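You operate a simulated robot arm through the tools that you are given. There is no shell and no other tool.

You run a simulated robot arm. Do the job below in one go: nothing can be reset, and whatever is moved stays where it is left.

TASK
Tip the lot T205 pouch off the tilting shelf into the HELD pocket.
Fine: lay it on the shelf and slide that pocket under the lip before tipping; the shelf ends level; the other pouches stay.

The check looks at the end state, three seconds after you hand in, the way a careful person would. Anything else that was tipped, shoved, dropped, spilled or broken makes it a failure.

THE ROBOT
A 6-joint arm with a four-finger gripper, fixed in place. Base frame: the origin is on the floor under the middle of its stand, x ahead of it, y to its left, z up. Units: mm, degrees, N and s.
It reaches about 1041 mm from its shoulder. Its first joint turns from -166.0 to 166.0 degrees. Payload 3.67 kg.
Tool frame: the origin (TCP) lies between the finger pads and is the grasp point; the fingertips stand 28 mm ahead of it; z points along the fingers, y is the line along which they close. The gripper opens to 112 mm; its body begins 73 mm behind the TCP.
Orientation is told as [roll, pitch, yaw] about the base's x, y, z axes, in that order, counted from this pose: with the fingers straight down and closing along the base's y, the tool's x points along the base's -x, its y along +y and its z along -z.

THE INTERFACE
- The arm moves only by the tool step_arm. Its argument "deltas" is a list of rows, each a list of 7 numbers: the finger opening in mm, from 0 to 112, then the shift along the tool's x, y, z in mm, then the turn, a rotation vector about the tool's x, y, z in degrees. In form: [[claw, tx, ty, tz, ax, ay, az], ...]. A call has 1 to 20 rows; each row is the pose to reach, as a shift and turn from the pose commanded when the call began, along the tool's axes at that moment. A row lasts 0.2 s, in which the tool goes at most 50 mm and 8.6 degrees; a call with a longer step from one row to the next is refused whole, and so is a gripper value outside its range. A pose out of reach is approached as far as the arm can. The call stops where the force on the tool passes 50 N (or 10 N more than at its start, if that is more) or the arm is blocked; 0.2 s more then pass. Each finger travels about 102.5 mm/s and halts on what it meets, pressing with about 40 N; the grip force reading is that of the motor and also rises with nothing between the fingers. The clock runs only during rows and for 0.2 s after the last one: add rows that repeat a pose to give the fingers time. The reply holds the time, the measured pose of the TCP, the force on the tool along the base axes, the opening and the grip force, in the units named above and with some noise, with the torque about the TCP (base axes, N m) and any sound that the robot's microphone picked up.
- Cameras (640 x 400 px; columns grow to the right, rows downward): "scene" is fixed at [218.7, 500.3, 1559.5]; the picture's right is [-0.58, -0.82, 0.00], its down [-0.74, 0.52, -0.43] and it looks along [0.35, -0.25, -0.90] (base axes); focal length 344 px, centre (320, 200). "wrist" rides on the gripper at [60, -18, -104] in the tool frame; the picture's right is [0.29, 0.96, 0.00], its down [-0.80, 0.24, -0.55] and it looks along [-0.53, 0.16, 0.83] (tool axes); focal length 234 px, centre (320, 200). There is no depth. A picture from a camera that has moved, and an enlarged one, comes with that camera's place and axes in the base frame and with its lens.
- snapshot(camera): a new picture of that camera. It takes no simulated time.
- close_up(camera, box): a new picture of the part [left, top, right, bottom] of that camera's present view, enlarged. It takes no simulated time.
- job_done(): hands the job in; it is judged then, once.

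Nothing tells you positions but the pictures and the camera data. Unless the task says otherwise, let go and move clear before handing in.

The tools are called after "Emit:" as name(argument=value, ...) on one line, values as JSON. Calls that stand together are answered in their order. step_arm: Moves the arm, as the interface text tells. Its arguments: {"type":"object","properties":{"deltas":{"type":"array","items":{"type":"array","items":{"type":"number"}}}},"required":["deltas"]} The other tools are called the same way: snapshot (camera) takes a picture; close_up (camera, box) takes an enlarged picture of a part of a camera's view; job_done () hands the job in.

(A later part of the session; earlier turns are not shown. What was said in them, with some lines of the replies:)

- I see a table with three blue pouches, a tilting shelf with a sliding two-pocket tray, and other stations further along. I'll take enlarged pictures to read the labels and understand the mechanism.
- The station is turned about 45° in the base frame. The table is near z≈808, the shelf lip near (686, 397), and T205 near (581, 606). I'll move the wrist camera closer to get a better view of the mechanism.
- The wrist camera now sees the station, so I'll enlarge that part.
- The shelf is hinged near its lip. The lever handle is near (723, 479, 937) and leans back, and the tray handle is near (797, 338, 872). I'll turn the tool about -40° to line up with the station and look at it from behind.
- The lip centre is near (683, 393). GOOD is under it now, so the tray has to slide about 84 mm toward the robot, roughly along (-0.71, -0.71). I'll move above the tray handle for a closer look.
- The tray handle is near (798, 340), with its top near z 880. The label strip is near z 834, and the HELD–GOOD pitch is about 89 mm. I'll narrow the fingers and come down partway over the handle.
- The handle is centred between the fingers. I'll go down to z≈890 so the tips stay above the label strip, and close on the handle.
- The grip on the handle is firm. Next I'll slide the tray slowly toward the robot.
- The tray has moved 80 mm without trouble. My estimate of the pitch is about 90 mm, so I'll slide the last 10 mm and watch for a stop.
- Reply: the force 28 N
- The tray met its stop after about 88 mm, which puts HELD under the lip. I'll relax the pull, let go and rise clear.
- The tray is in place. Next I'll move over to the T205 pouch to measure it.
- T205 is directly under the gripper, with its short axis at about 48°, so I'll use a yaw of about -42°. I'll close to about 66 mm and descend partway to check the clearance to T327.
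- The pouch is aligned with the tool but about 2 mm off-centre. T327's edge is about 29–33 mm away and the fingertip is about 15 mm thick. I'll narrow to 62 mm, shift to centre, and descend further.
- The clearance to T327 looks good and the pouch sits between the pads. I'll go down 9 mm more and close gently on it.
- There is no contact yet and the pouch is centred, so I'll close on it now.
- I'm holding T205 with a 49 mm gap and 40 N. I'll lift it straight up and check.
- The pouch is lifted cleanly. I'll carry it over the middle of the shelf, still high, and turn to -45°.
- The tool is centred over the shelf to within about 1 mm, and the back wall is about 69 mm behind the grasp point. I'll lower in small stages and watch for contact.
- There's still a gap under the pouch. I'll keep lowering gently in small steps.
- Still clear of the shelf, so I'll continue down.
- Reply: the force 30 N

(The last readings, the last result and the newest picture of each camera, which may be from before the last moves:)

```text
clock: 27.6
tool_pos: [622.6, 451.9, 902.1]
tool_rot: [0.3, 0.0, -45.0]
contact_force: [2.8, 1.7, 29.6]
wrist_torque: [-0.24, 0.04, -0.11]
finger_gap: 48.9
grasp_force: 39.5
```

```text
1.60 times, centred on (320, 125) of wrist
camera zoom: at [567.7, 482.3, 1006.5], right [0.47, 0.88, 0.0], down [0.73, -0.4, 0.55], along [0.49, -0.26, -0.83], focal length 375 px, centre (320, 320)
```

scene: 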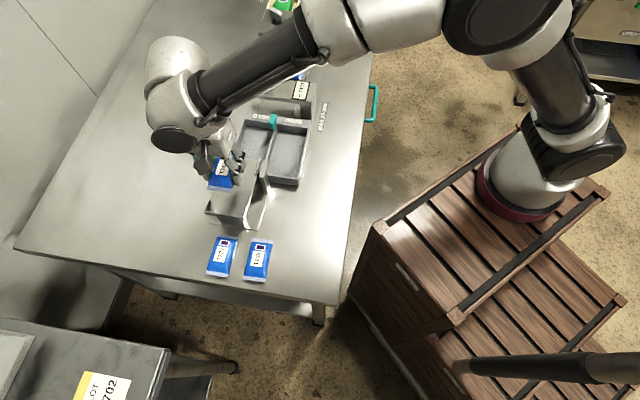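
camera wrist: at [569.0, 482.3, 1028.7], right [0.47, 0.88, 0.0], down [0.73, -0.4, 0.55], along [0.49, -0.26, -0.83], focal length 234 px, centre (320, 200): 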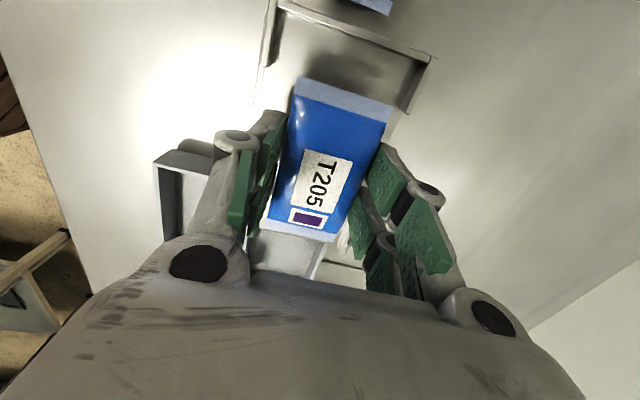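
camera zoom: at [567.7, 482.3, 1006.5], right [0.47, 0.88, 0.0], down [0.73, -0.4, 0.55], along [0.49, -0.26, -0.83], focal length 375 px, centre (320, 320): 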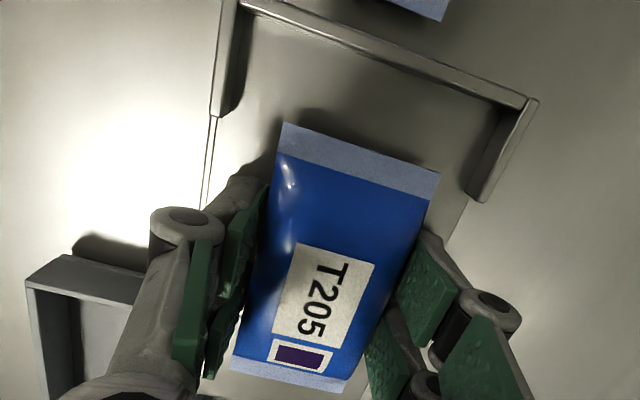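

The pouch touched the shelf, with about 30 N upward at TCP z≈902. I'll ease off 2 mm and open the fingers just enough to release it.

Emit:
step_arm(deltas=[[38, 0, 0, -1, 0, 0, 0], [38, 0, 0, -2, 0, 0, 0], [44, 0, 0, -2, 0, 0, 0], [50, 0, 0, -2, 0, 0, 0], [54, 0, 0, -2, 0, 0, 0], [58, 0, 0, -2, 0, 0, 0], [62, 0, 0, -2, 0, 0, 0], [62, 0, 0, -2, 0, 0, 0]])

Emit:
close_up(camera="scene", box=[180, 155, 290, 230])

Emit:
close_up(camera="wrist", box=[180, 0, 460, 250])

```text
clock: 29.4
tool_pos: [623.4, 452.3, 902.9]
tool_rot: [-0.1, 0.1, -45.1]
contact_force: [-0.4, 0.7, 0.4]
wrist_torque: [0.0, 0.0, 0.0]
finger_gap: 62.1
grasp_force: 0.0
```

```text
5.33 times, centred on (235, 192) of scene
camera zoom: at [218.7, 500.3, 1559.5], right [-0.58, -0.82, 0.0], down [-0.74, 0.52, -0.43], along [0.35, -0.25, -0.9], focal length 1832 px, centre (773, 240)
```

zoom: 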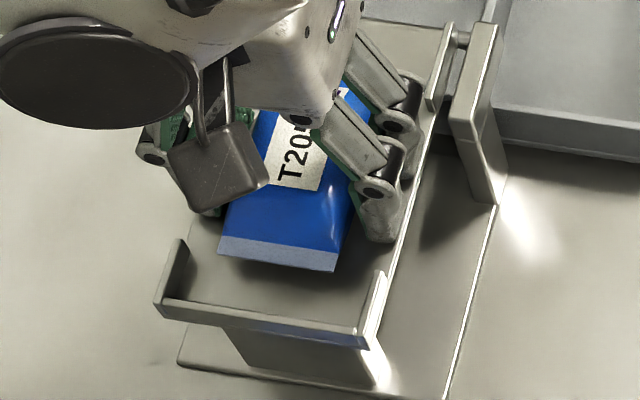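

```text
1.60 times, centred on (320, 125) of wrist
camera zoom: at [567.6, 482.1, 1006.5], right [0.47, 0.88, 0.0], down [0.73, -0.39, 0.55], along [0.49, -0.26, -0.83], focal length 375 px, centre (320, 320)
```

zoom: 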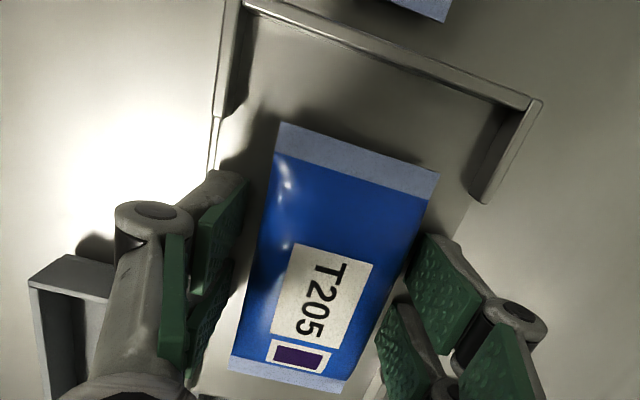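

The pouch is released on the shelf. I'll rise straight up and check how it lies.

Emit:
step_arm(deltas=[[62, 0, 0, -8, 0, 0, 0], [62, 0, 0, -20, 0, 0, 0], [62, 0, 0, -40, 0, 0, 0], [62, 0, 0, -70, 0, 0, 0], [62, 0, 0, -105, 0, 0, 0], [62, 0, 0, -140, 0, 0, 0], [62, 0, 0, -140, 0, 0, 0]])

Emit:
snapshot(camera="wrist")

Emit:
snapshot(camera="scene")

```text
clock: 31.0
tool_pos: [625.5, 449.2, 1042.4]
tool_rot: [0.0, 0.0, -45.0]
contact_force: [0.3, 0.2, -0.8]
wrist_torque: [0.0, -0.01, -0.02]
finger_gap: 62.1
grasp_force: 0.1
```

```text
taken
camera wrist: at [570.2, 479.7, 1147.6], right [0.47, 0.88, 0.0], down [0.73, -0.4, 0.55], along [0.49, -0.26, -0.83], focal length 234 px, centre (320, 200)
```

wrist: 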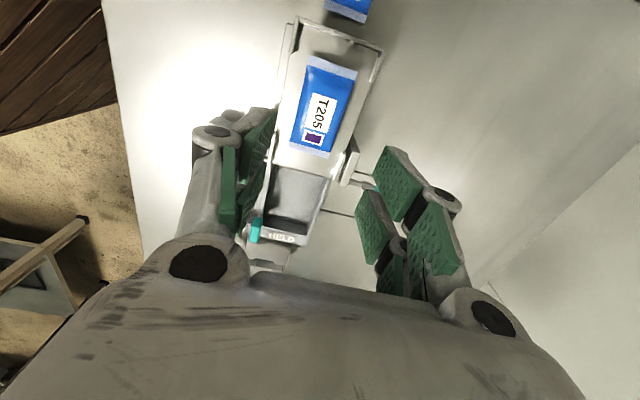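

```text
taken
```

scene: 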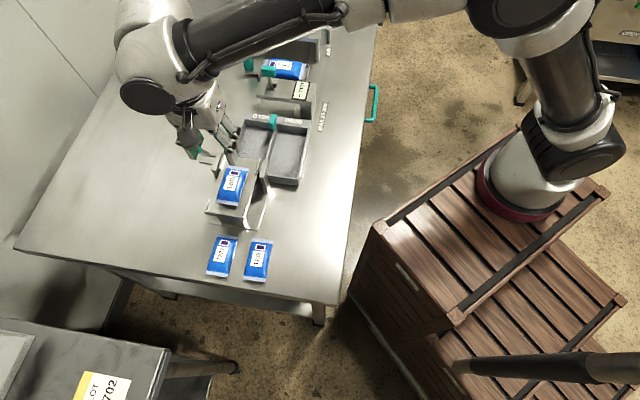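

The pouch is centred on the shelf and HELD is under the lip. I'll move over the lever to measure it.

Emit:
step_arm(deltas=[[62, -12, 23, 0, 0, 0, 0], [62, -24, 45, 0, 0, 0, 0], [62, -36, 68, 0, 0, 0, 0], [62, -48, 90, 0, 0, 0, 0], [62, -48, 90, 0, 0, 0, 0]])

Emit:
snapshot(camera="wrist")

Emit:
close_up(camera="wrist", box=[230, 60, 410, 220])

Emit:
close_up(camera="scene", box=[160, 110, 280, 190])

```text
clock: 32.2
tool_pos: [722.5, 478.7, 1043.3]
tool_rot: [0.0, -0.1, -45.0]
contact_force: [0.1, 0.0, 0.3]
wrist_torque: [-0.02, -0.02, 0.03]
finger_gap: 62.2
grasp_force: 0.0
```

```text
taken
camera wrist: at [666.4, 509.1, 1146.8], right [0.47, 0.88, 0.0], down [0.73, -0.4, 0.55], along [0.49, -0.26, -0.83], focal length 234 px, centre (320, 200)
```

wrist: 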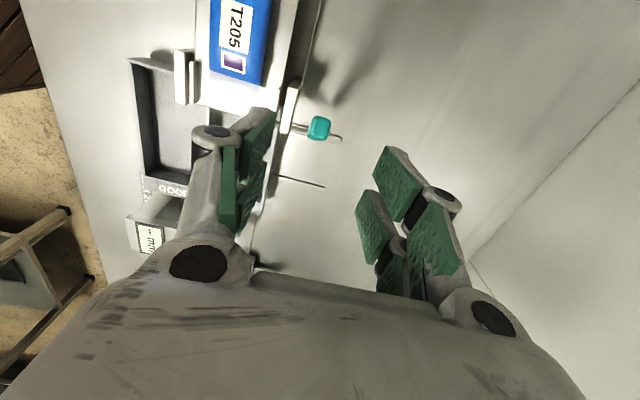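

```text
2.50 times, centred on (320, 140) of wrist
camera zoom: at [666.4, 509.1, 1146.8], right [0.47, 0.88, 0.0], down [0.73, -0.4, 0.55], along [0.49, -0.26, -0.83], focal length 585 px, centre (320, 350)
```

zoom: 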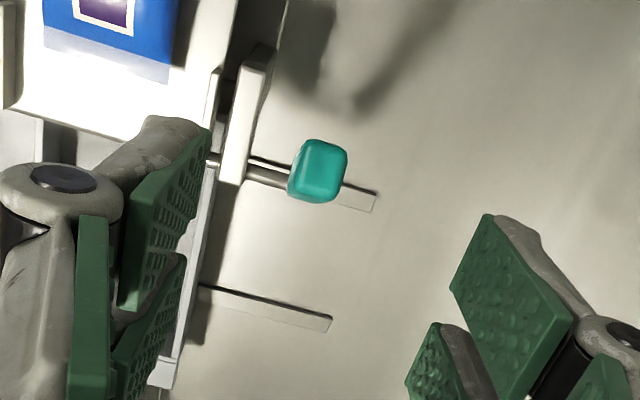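

```text
5.00 times, centred on (220, 150) of scene
camera zoom: at [218.7, 500.3, 1559.5], right [-0.58, -0.82, 0.0], down [-0.74, 0.52, -0.43], along [0.35, -0.25, -0.9], focal length 1718 px, centre (820, 450)
```

zoom: 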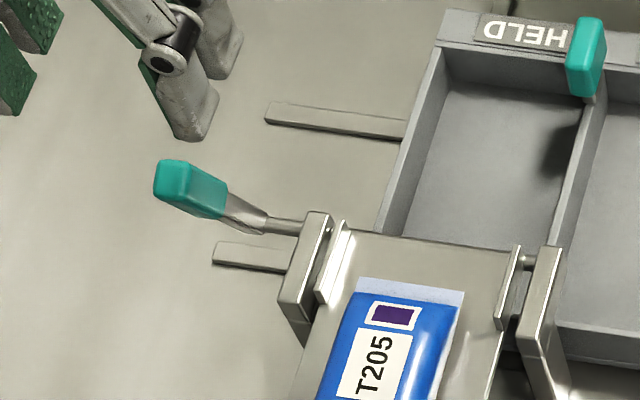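

The lever handle is upright, leaning about 22° back toward the shelf. It runs from (n≈183, z≈906) to (n≈165, z≈952) at s≈848, with the axle at about n 198, z 871. Here s=(x+y)/√2 and n=(x−y)/√2. I'll close down along the axle direction and descend over the handle.

Emit:
step_arm(deltas=[[54, 0, 0, 20, 0, 0, 0], [46, 0, 0, 45, 0, 0, 0], [46, 0, 0, 65, 0, 0, 0], [46, 0, 0, 80, 0, 0, 0], [46, 0, 0, 80, 0, 0, 0]])

Emit:
snapshot(camera="wrist")

Emit:
close_up(camera="wrist", box=[220, 60, 420, 240])

Emit:
close_up(camera="scene", box=[140, 90, 280, 190])

```text
clock: 33.4
tool_pos: [720.4, 481.9, 964.3]
tool_rot: [0.0, 0.0, -45.0]
contact_force: [0.1, 0.6, 0.1]
wrist_torque: [0.02, -0.01, 0.03]
finger_gap: 45.9
grasp_force: 0.0
```

```text
taken
camera wrist: at [665.6, 511.6, 1068.1], right [0.47, 0.88, 0.0], down [0.73, -0.4, 0.55], along [0.49, -0.26, -0.83], focal length 234 px, centre (320, 200)
```

wrist: 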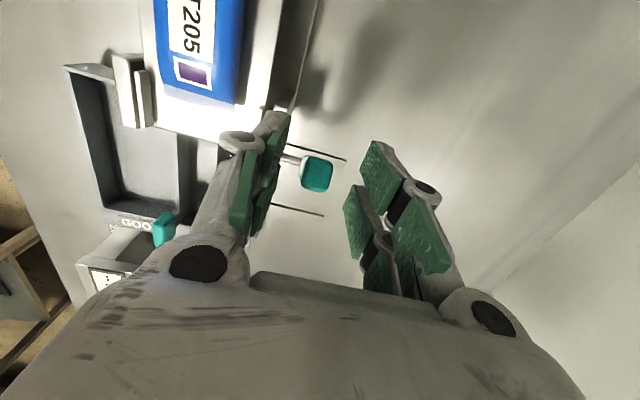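

```text
2.22 times, centred on (320, 150) of wrist
camera zoom: at [665.6, 511.6, 1068.1], right [0.47, 0.88, 0.0], down [0.73, -0.4, 0.55], along [0.49, -0.26, -0.83], focal length 520 px, centre (320, 311)
```

zoom: 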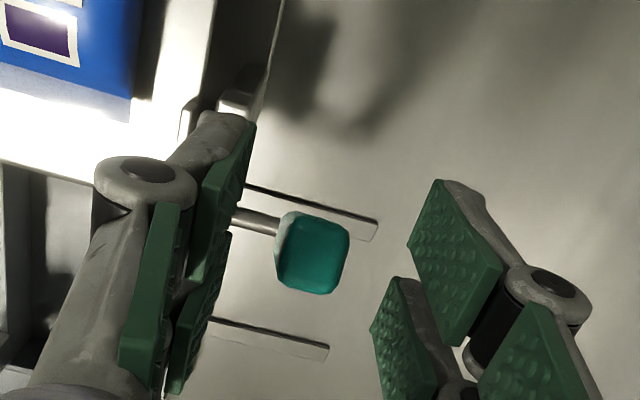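

```text
4.00 times, centred on (210, 140) of scene
camera zoom: at [218.7, 500.3, 1559.5], right [-0.58, -0.82, 0.0], down [-0.74, 0.52, -0.43], along [0.35, -0.25, -0.9], focal length 1374 px, centre (760, 440)
```

zoom: 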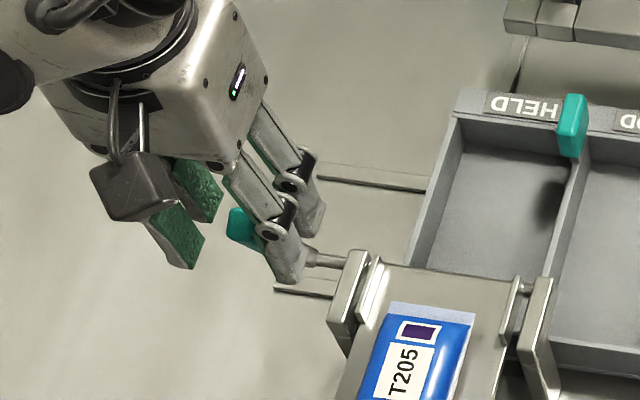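

The handle is centred between the fingers. I'll go down 26 mm more and grip it.

Emit:
step_arm(deltas=[[46, 0, 0, 10, 0, 0, 0], [46, 0, 0, 20, 0, 0, 0], [46, 0, 0, 26, 0, 0, 0], [36, 0, 0, 26, 0, 0, 0], [28, 0, 0, 26, 0, 0, 0], [20, 0, 0, 26, 0, 0, 0], [12, 0, 0, 26, 0, 0, 0], [8, 0, 0, 26, 0, 0, 0], [8, 0, 0, 26, 0, 0, 0]])

Emit:
close_up(camera="wrist", box=[220, 60, 420, 240])

Emit:
close_up(camera="scene", box=[140, 100, 300, 200])

```text
clock: 35.4
tool_pos: [719.1, 479.4, 935.0]
tool_rot: [-0.2, 0.0, -44.9]
contact_force: [-11.7, -11.7, -3.2]
wrist_torque: [-0.21, 0.3, -0.08]
finger_gap: 17.0
grasp_force: 8.2
```

```text
2.22 times, centred on (320, 150) of wrist
camera zoom: at [664.4, 510.6, 1040.8], right [0.47, 0.88, 0.0], down [0.73, -0.39, 0.55], along [0.49, -0.26, -0.83], focal length 520 px, centre (320, 311)
```

zoom: 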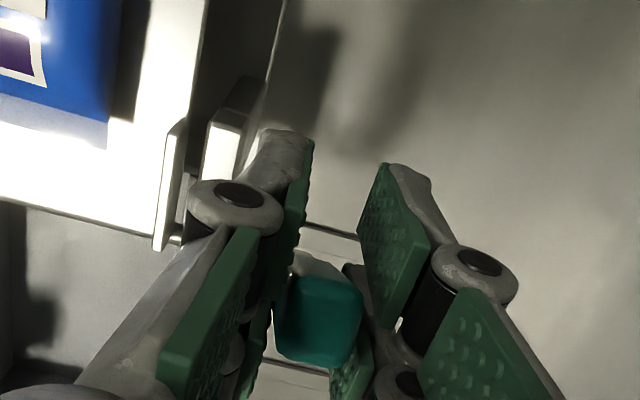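

```text
4.00 times, centred on (220, 150) of scene
camera zoom: at [218.7, 500.3, 1559.5], right [-0.58, -0.82, 0.0], down [-0.74, 0.52, -0.43], along [0.35, -0.25, -0.9], focal length 1374 px, centre (720, 400)
```

zoom: 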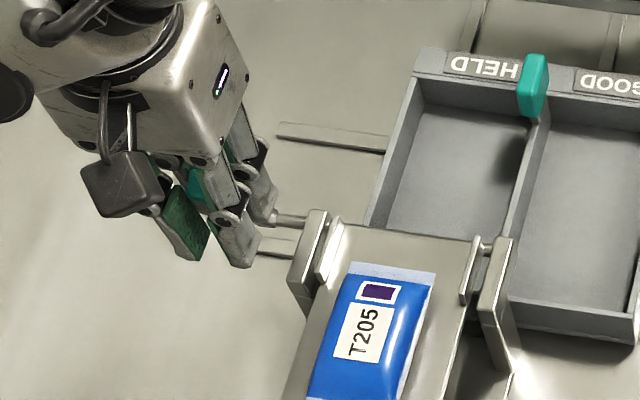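

The gap is 17 mm but the grip force is still low. I'll hold still and let the grip settle.

Emit:
step_arm(deltas=[[5, 0, 0, 0, 0, 0, 0], [5, 0, 0, 0, 0, 0, 0], [5, 0, 0, 0, 0, 0, 0]])

Emit:
close_up(camera="wrist", box=[220, 60, 420, 240])

```text
clock: 36.2
tool_pos: [720.8, 481.6, 937.1]
tool_rot: [-0.1, 0.0, -45.0]
contact_force: [-15.8, -15.0, -6.6]
wrist_torque: [-0.19, 0.38, -0.25]
finger_gap: 17.2
grasp_force: 11.7
```

```text
2.22 times, centred on (320, 150) of wrist
camera zoom: at [664.5, 510.7, 1040.8], right [0.47, 0.88, 0.0], down [0.73, -0.39, 0.55], along [0.49, -0.26, -0.83], focal length 520 px, centre (320, 311)
```

zoom: 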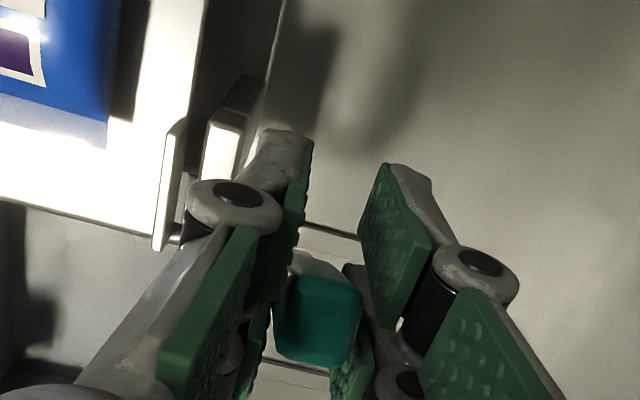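

One finger is pressing harder than the other because the tool sits about 2 mm too far along +s. I'll shift -2 mm along the axle to balance the grip.

Emit:
step_arm(deltas=[[5, 0, -1, 0, 0, 0, 0], [5, 0, -2, 0, 0, 0, 0], [5, 0, -2, 0, 0, 0, 0]])

```text
clock: 37.0
tool_pos: [719.6, 480.5, 936.9]
tool_rot: [-0.1, 0.0, -45.0]
contact_force: [-8.9, -11.5, -8.2]
wrist_torque: [-0.17, 0.16, -0.13]
finger_gap: 15.1
grasp_force: 44.6
```

The grip is solid now at 15 mm and 45 N. I'll swing the lever forward about the axle, turning the tool with it, starting with 10° to check the forces and direction.

Emit:
step_arm(deltas=[[5, -2.9, -0.5, -1.2, 0, 2.5, 0], [5, -5.85, -1, -2.27, 0, 5, 0], [5, -8.85, -1, -3.21, 0, 7.5, 0], [5, -11.88, -1, -4.02, 0, 10, 0], [5, -11.88, -1, -4.02, 0, 10, 0]])

Emit:
close_up(camera="scene", box=[140, 100, 300, 200])

Emit:
snapshot(camera="wrist")

```text
clock: 38.2
tool_pos: [728.0, 471.3, 941.0]
tool_rot: [0.1, 10.1, -44.9]
contact_force: [-3.9, 4.9, 0.5]
wrist_torque: [0.22, 0.21, 0.07]
finger_gap: 15.4
grasp_force: 45.0
```

```text
4.00 times, centred on (220, 150) of scene
camera zoom: at [218.7, 500.3, 1559.5], right [-0.58, -0.82, 0.0], down [-0.74, 0.52, -0.43], along [0.35, -0.25, -0.9], focal length 1374 px, centre (720, 400)
```

zoom: 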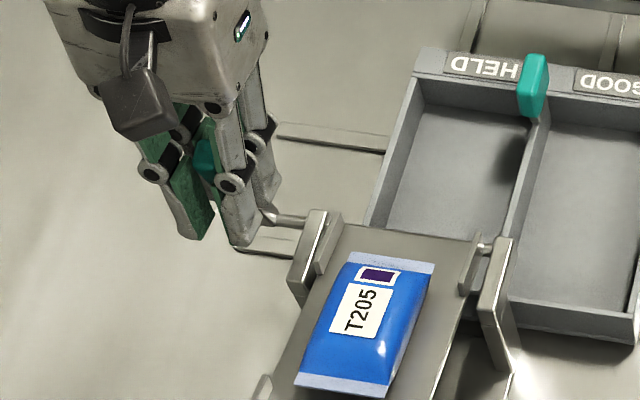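

```text
taken
camera wrist: at [685.3, 487.7, 1054.4], right [0.48, 0.88, 0.05], down [0.79, -0.45, 0.41], along [0.38, -0.15, -0.91], focal length 234 px, centre (320, 200)
```

wrist: 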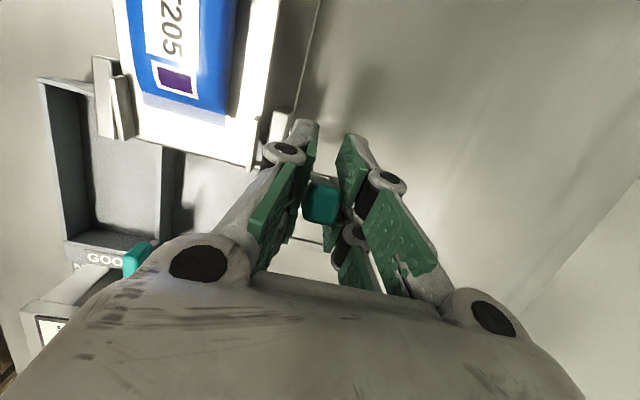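

The shelf is tilting as expected and the forces are low. I'll continue another 10°.

Emit:
step_arm(deltas=[[5, -2.9, 0, -1.2, 0, 2.5, 0], [5, -5.85, 0, -2.27, 0, 5, 0], [5, -8.85, 0, -3.21, 0, 7.5, 0], [5, -11.88, 0, -4.02, 0, 10, 0], [5, -11.88, 0, -4.02, 0, 10, 0]])

Emit:
close_up(camera="scene", box=[140, 100, 300, 200])

```text
clock: 39.4
tool_pos: [735.0, 463.3, 943.0]
tool_rot: [0.1, 20.1, -45.0]
contact_force: [6.6, 13.2, 11.0]
wrist_torque: [0.31, -0.13, 0.08]
finger_gap: 15.2
grasp_force: 45.1
```

```text
4.00 times, centred on (220, 150) of scene
camera zoom: at [218.7, 500.3, 1559.5], right [-0.58, -0.82, 0.0], down [-0.74, 0.52, -0.43], along [0.35, -0.25, -0.9], focal length 1374 px, centre (720, 400)
```

zoom: 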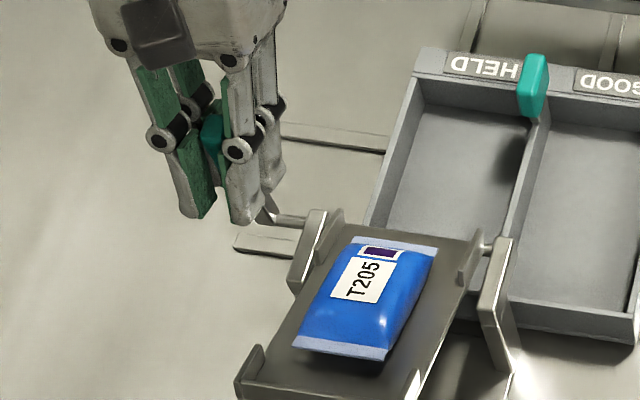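

The tilt is about 20° and the pouch may have started to creep. I'll continue gently to 27.5°.

Emit:
step_arm(deltas=[[5, -2.9, -0.5, -1.2, 0, 2.5, 0], [5, -5.85, -1, -2.27, 0, 5, 0], [5, -8.85, -1, -3.21, 0, 7.5, 0], [5, -8.85, -1, -3.21, 0, 7.5, 0]])

Emit:
close_up(camera="scene", box=[140, 100, 300, 200])

```text
clock: 40.4
tool_pos: [743.7, 455.9, 943.7]
tool_rot: [0.1, 27.7, -45.0]
contact_force: [11.5, 17.0, 9.7]
wrist_torque: [0.48, -0.19, 0.05]
finger_gap: 15.2
grasp_force: 44.6
```

```text
4.00 times, centred on (220, 150) of scene
camera zoom: at [218.7, 500.3, 1559.5], right [-0.58, -0.82, 0.0], down [-0.74, 0.52, -0.43], along [0.35, -0.25, -0.9], focal length 1374 px, centre (720, 400)
```

zoom: 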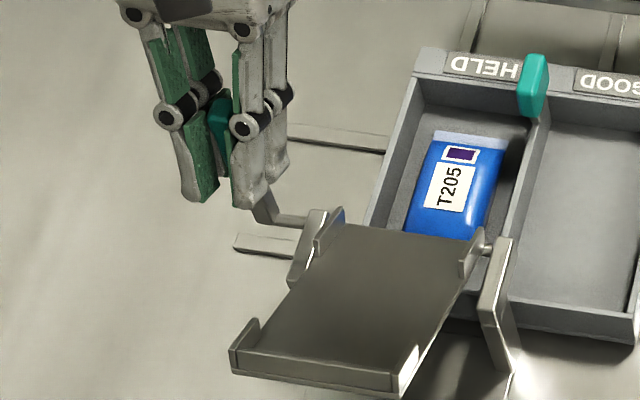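

T205 slid into the HELD pocket. I'll check how it lies before levelling the shelf.

Emit:
close_up(camera="scene", box=[220, 100, 300, 170])

Emit:
snapshot(camera="wrist")

```text
5.71 times, centred on (260, 135) of scene
camera zoom: at [218.7, 500.3, 1559.5], right [-0.58, -0.82, 0.0], down [-0.74, 0.52, -0.43], along [0.35, -0.25, -0.9], focal length 1963 px, centre (663, 571)
```

zoom: 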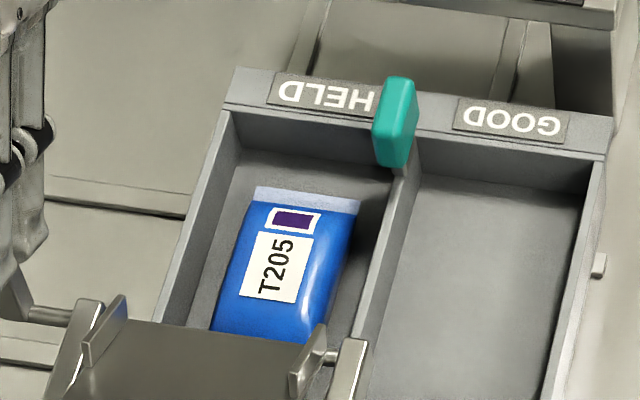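

```text
taken
camera wrist: at [726.0, 447.0, 1063.8], right [0.5, 0.86, 0.14], down [0.85, -0.51, 0.12], along [0.17, 0.05, -0.98], focal length 234 px, centre (320, 200)
```

wrist: 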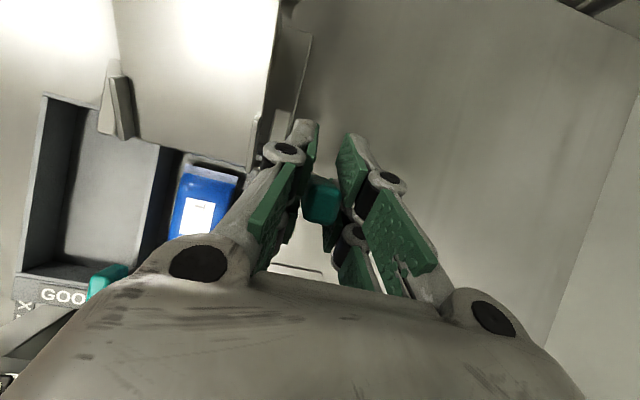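

T205 lies flat in HELD. Now I'll swing the lever back along the same arc to level the shelf.

Emit:
step_arm(deltas=[[5, 2.85, 0.5, 1.32, 0, -2.5, 0], [5, 5.63, 1, 2.77, 0, -5, 0], [5, 8.35, 1, 4.33, 0, -7.5, 0], [5, 11.0, 1, 6.02, 0, -10, 0], [5, 13.57, 1, 7.82, 0, -12.5, 0], [5, 16.08, 1, 9.73, 0, -15, 0], [5, 18.48, 1, 11.74, 0, -17.5, 0], [5, 20.8, 1, 13.85, 0, -20, 0], [5, 23.02, 1, 16.08, 0, -22.5, 0], [5, 24.1, 1, 17.22, 0, -23.75, 0], [5, 25.14, 1, 18.38, 0, -25, 0], [5, 25.14, 1, 18.38, 0, -25, 0]])

Emit:
close_up(camera="scene", box=[140, 100, 300, 200])

```text
clock: 43.0
tool_pos: [722.2, 477.1, 937.8]
tool_rot: [0.0, 2.5, -45.1]
contact_force: [9.4, 10.0, 18.4]
wrist_torque: [-0.23, -0.6, 0.16]
finger_gap: 15.3
grasp_force: 45.0
```

```text
4.00 times, centred on (220, 150) of scene
camera zoom: at [218.7, 500.3, 1559.5], right [-0.58, -0.82, 0.0], down [-0.74, 0.52, -0.43], along [0.35, -0.25, -0.9], focal length 1374 px, centre (720, 400)
```

zoom: 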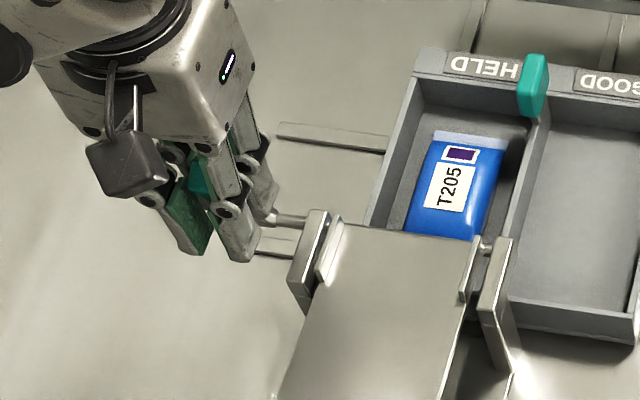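

The shelf is almost level. I'll finish the last few degrees, easing the downward and sideways pressure.

Emit:
step_arm(deltas=[[5, 1.4, 0.5, -0.5, 0, -1.25, 0], [5, 2.85, 1, -0.5, 0, -2.5, 0], [5, 3.3, 1, -0.5, 0, -2.5, 0], [5, 3.3, 1, -0.5, 0, -2.5, 0]])

Emit:
close_up(camera="scene", box=[160, 130, 300, 230])

Emit:
snapshot(camera="wrist")

```text
clock: 44.0
tool_pos: [719.0, 479.8, 936.8]
tool_rot: [-0.3, 0.0, -45.1]
contact_force: [7.7, 0.6, -19.8]
wrist_torque: [0.27, -0.01, 0.06]
finger_gap: 15.2
grasp_force: 44.7
```

```text
4.00 times, centred on (230, 180) of scene
camera zoom: at [218.7, 500.3, 1559.5], right [-0.58, -0.82, 0.0], down [-0.74, 0.52, -0.43], along [0.35, -0.25, -0.9], focal length 1374 px, centre (680, 280)
```

zoom: 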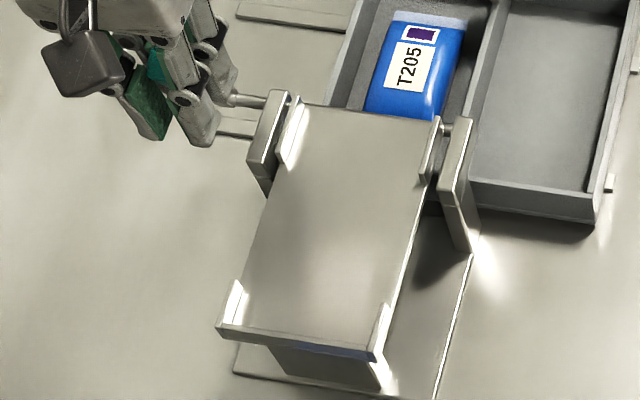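

```text
taken
camera wrist: at [664.2, 510.1, 1041.0], right [0.47, 0.88, 0.0], down [0.73, -0.39, 0.55], along [0.48, -0.27, -0.83], focal length 234 px, centre (320, 200)
```

wrist: 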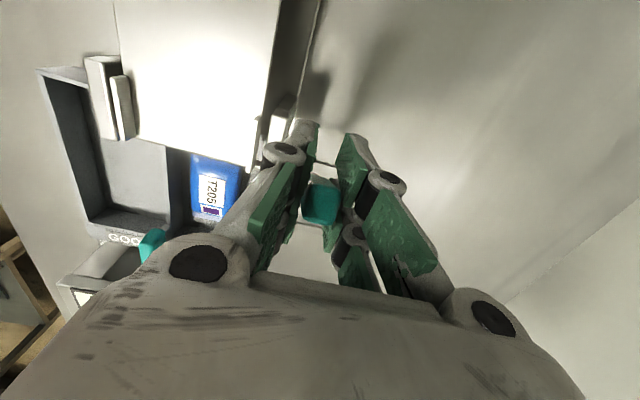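

The tool is back at its starting pose and the shelf is level on its stop. I'll relax, open and rise straight up.

Emit:
step_arm(deltas=[[5, 0, 0, 1, 0, 0, 0], [5, 0, 0, 1.5, 0, 0, 0], [15, 0, 0, 1.5, 0, 0, 0], [25, 0, 0, 1.5, 0, 0, 0], [36, 0, 0, 1.5, 0, 0, 0], [46, 0, 0, 1.5, 0, 0, 0], [46, 0, 0, 1.5, 0, 0, 0], [46, 0, 0, -8, 0, 0, 0], [46, 0, 0, -25, 0, 0, 0], [46, 0, 0, -50, 0, 0, 0], [46, 0, 0, -85, 0, 0, 0], [46, 0, 0, -120, 0, 0, 0], [46, 0, 0, -120, 0, 0, 0]])

Emit:
close_up(camera="scene", box=[160, 100, 320, 200])

Emit:
snapshot(camera="scene")

Emit:
snapshot(camera="wrist")

```text
clock: 46.8
tool_pos: [720.6, 480.9, 1059.5]
tool_rot: [0.0, 0.1, -45.1]
contact_force: [-0.1, 0.3, 0.3]
wrist_torque: [-0.04, 0.03, 0.0]
finger_gap: 46.3
grasp_force: 0.1
```

```text
4.00 times, centred on (240, 150) of scene
camera zoom: at [218.7, 500.3, 1559.5], right [-0.58, -0.82, 0.0], down [-0.74, 0.52, -0.43], along [0.35, -0.25, -0.9], focal length 1374 px, centre (640, 400)
```

zoom: 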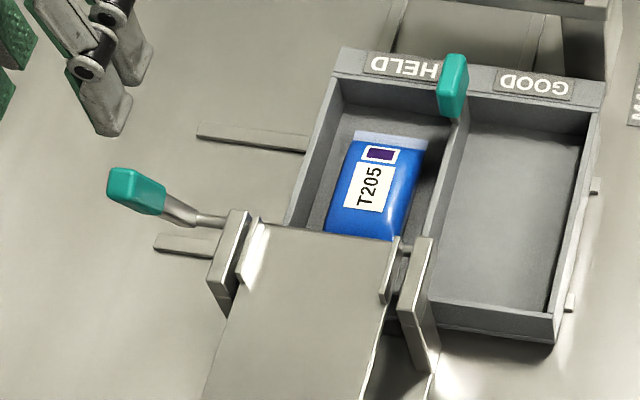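

```text
taken
```

scene: 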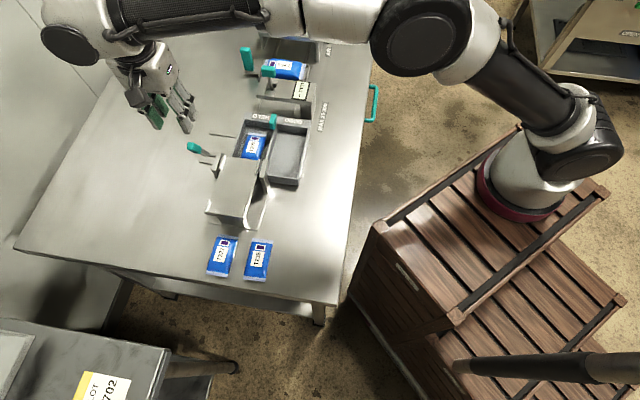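

```text
taken
camera wrist: at [664.0, 510.4, 1163.6], right [0.47, 0.88, 0.0], down [0.73, -0.4, 0.55], along [0.49, -0.26, -0.83], focal length 234 px, centre (320, 200)
```

wrist: 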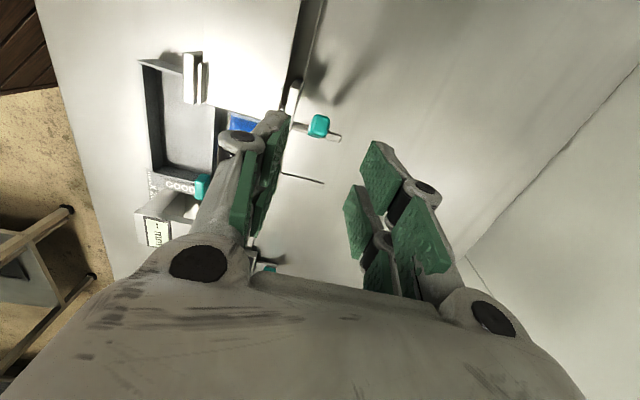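

The shelf is level, with the lever exactly where it began, and T205 is in HELD. I'll take one look from above to confirm that it lies flat.

Emit:
step_arm(deltas=[[60, -10, -22, -5, 0, 0, 0], [70, -20, -45, -10, 0, 0, 0], [80, -30, -67, -15, 0, 0, 0], [90, -40, -90, -20, 0, 0, 0], [90, -40, -90, -20, 0, 0, 0]])

Emit:
close_up(camera="wrist", box=[220, 20, 420, 240])

Emit:
close_up(camera="scene", box=[150, 190, 310, 290])

```text
clock: 48.0
tool_pos: [684.4, 388.7, 1079.0]
tool_rot: [0.1, 0.0, -45.0]
contact_force: [0.3, 0.3, 0.6]
wrist_torque: [-0.03, -0.03, 0.02]
finger_gap: 90.2
grasp_force: 0.1
```

```text
1.82 times, centred on (320, 130) of wrist
camera zoom: at [629.1, 418.2, 1182.8], right [0.47, 0.88, 0.0], down [0.73, -0.4, 0.55], along [0.49, -0.26, -0.83], focal length 426 px, centre (320, 327)
```

zoom: 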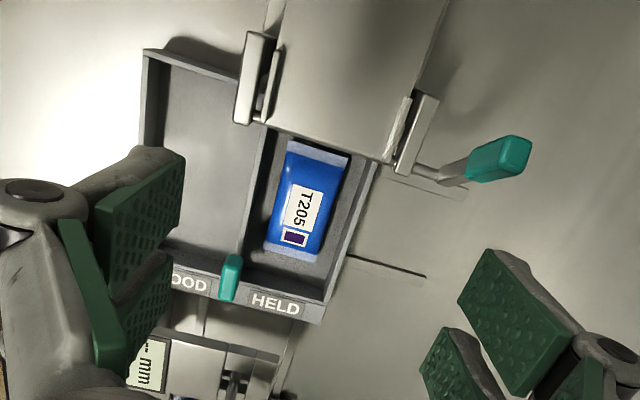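

```text
4.00 times, centred on (230, 240) of scene
camera zoom: at [218.7, 500.3, 1559.5], right [-0.58, -0.82, 0.0], down [-0.74, 0.52, -0.43], along [0.35, -0.25, -0.9], focal length 1374 px, centre (680, 40)
```

zoom: 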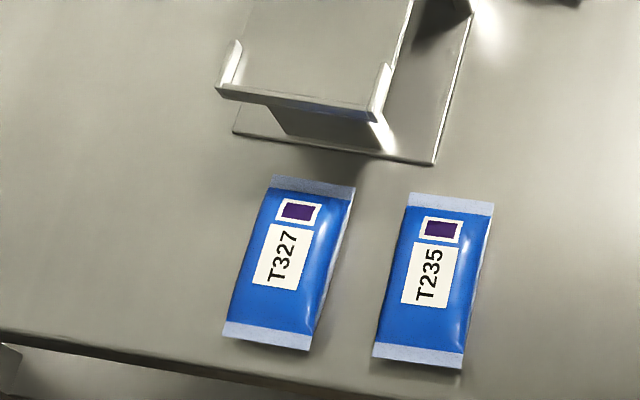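

T205 lies flat in the HELD pocket and the shelf is level. T327 and T235 haven't moved, and the gripper is open and well above everything, so I'm handing in.

Emit:
job_done()

```text
The job is handed in.
```

T205 is lying flat in the HELD pocket, and the shelf is back level.

- **Tray:** I slid it about 88 mm to its stop, which put HELD under the lip before any tipping.
- **Pouch:** I laid T205 on the shelf, and it slid into HELD between 20° and 28° of tilt.
- **Shelf:** I swung the lever back and let go. The last pictures show the lever where it started and the shelf level.
- **Other pouches:** T327 and T235 are where they were at the start, and I did not touch the gauge station with T253.

The gripper was open and about 200 mm above the shelf when I handed the job in. I haven't seen the result of the check.
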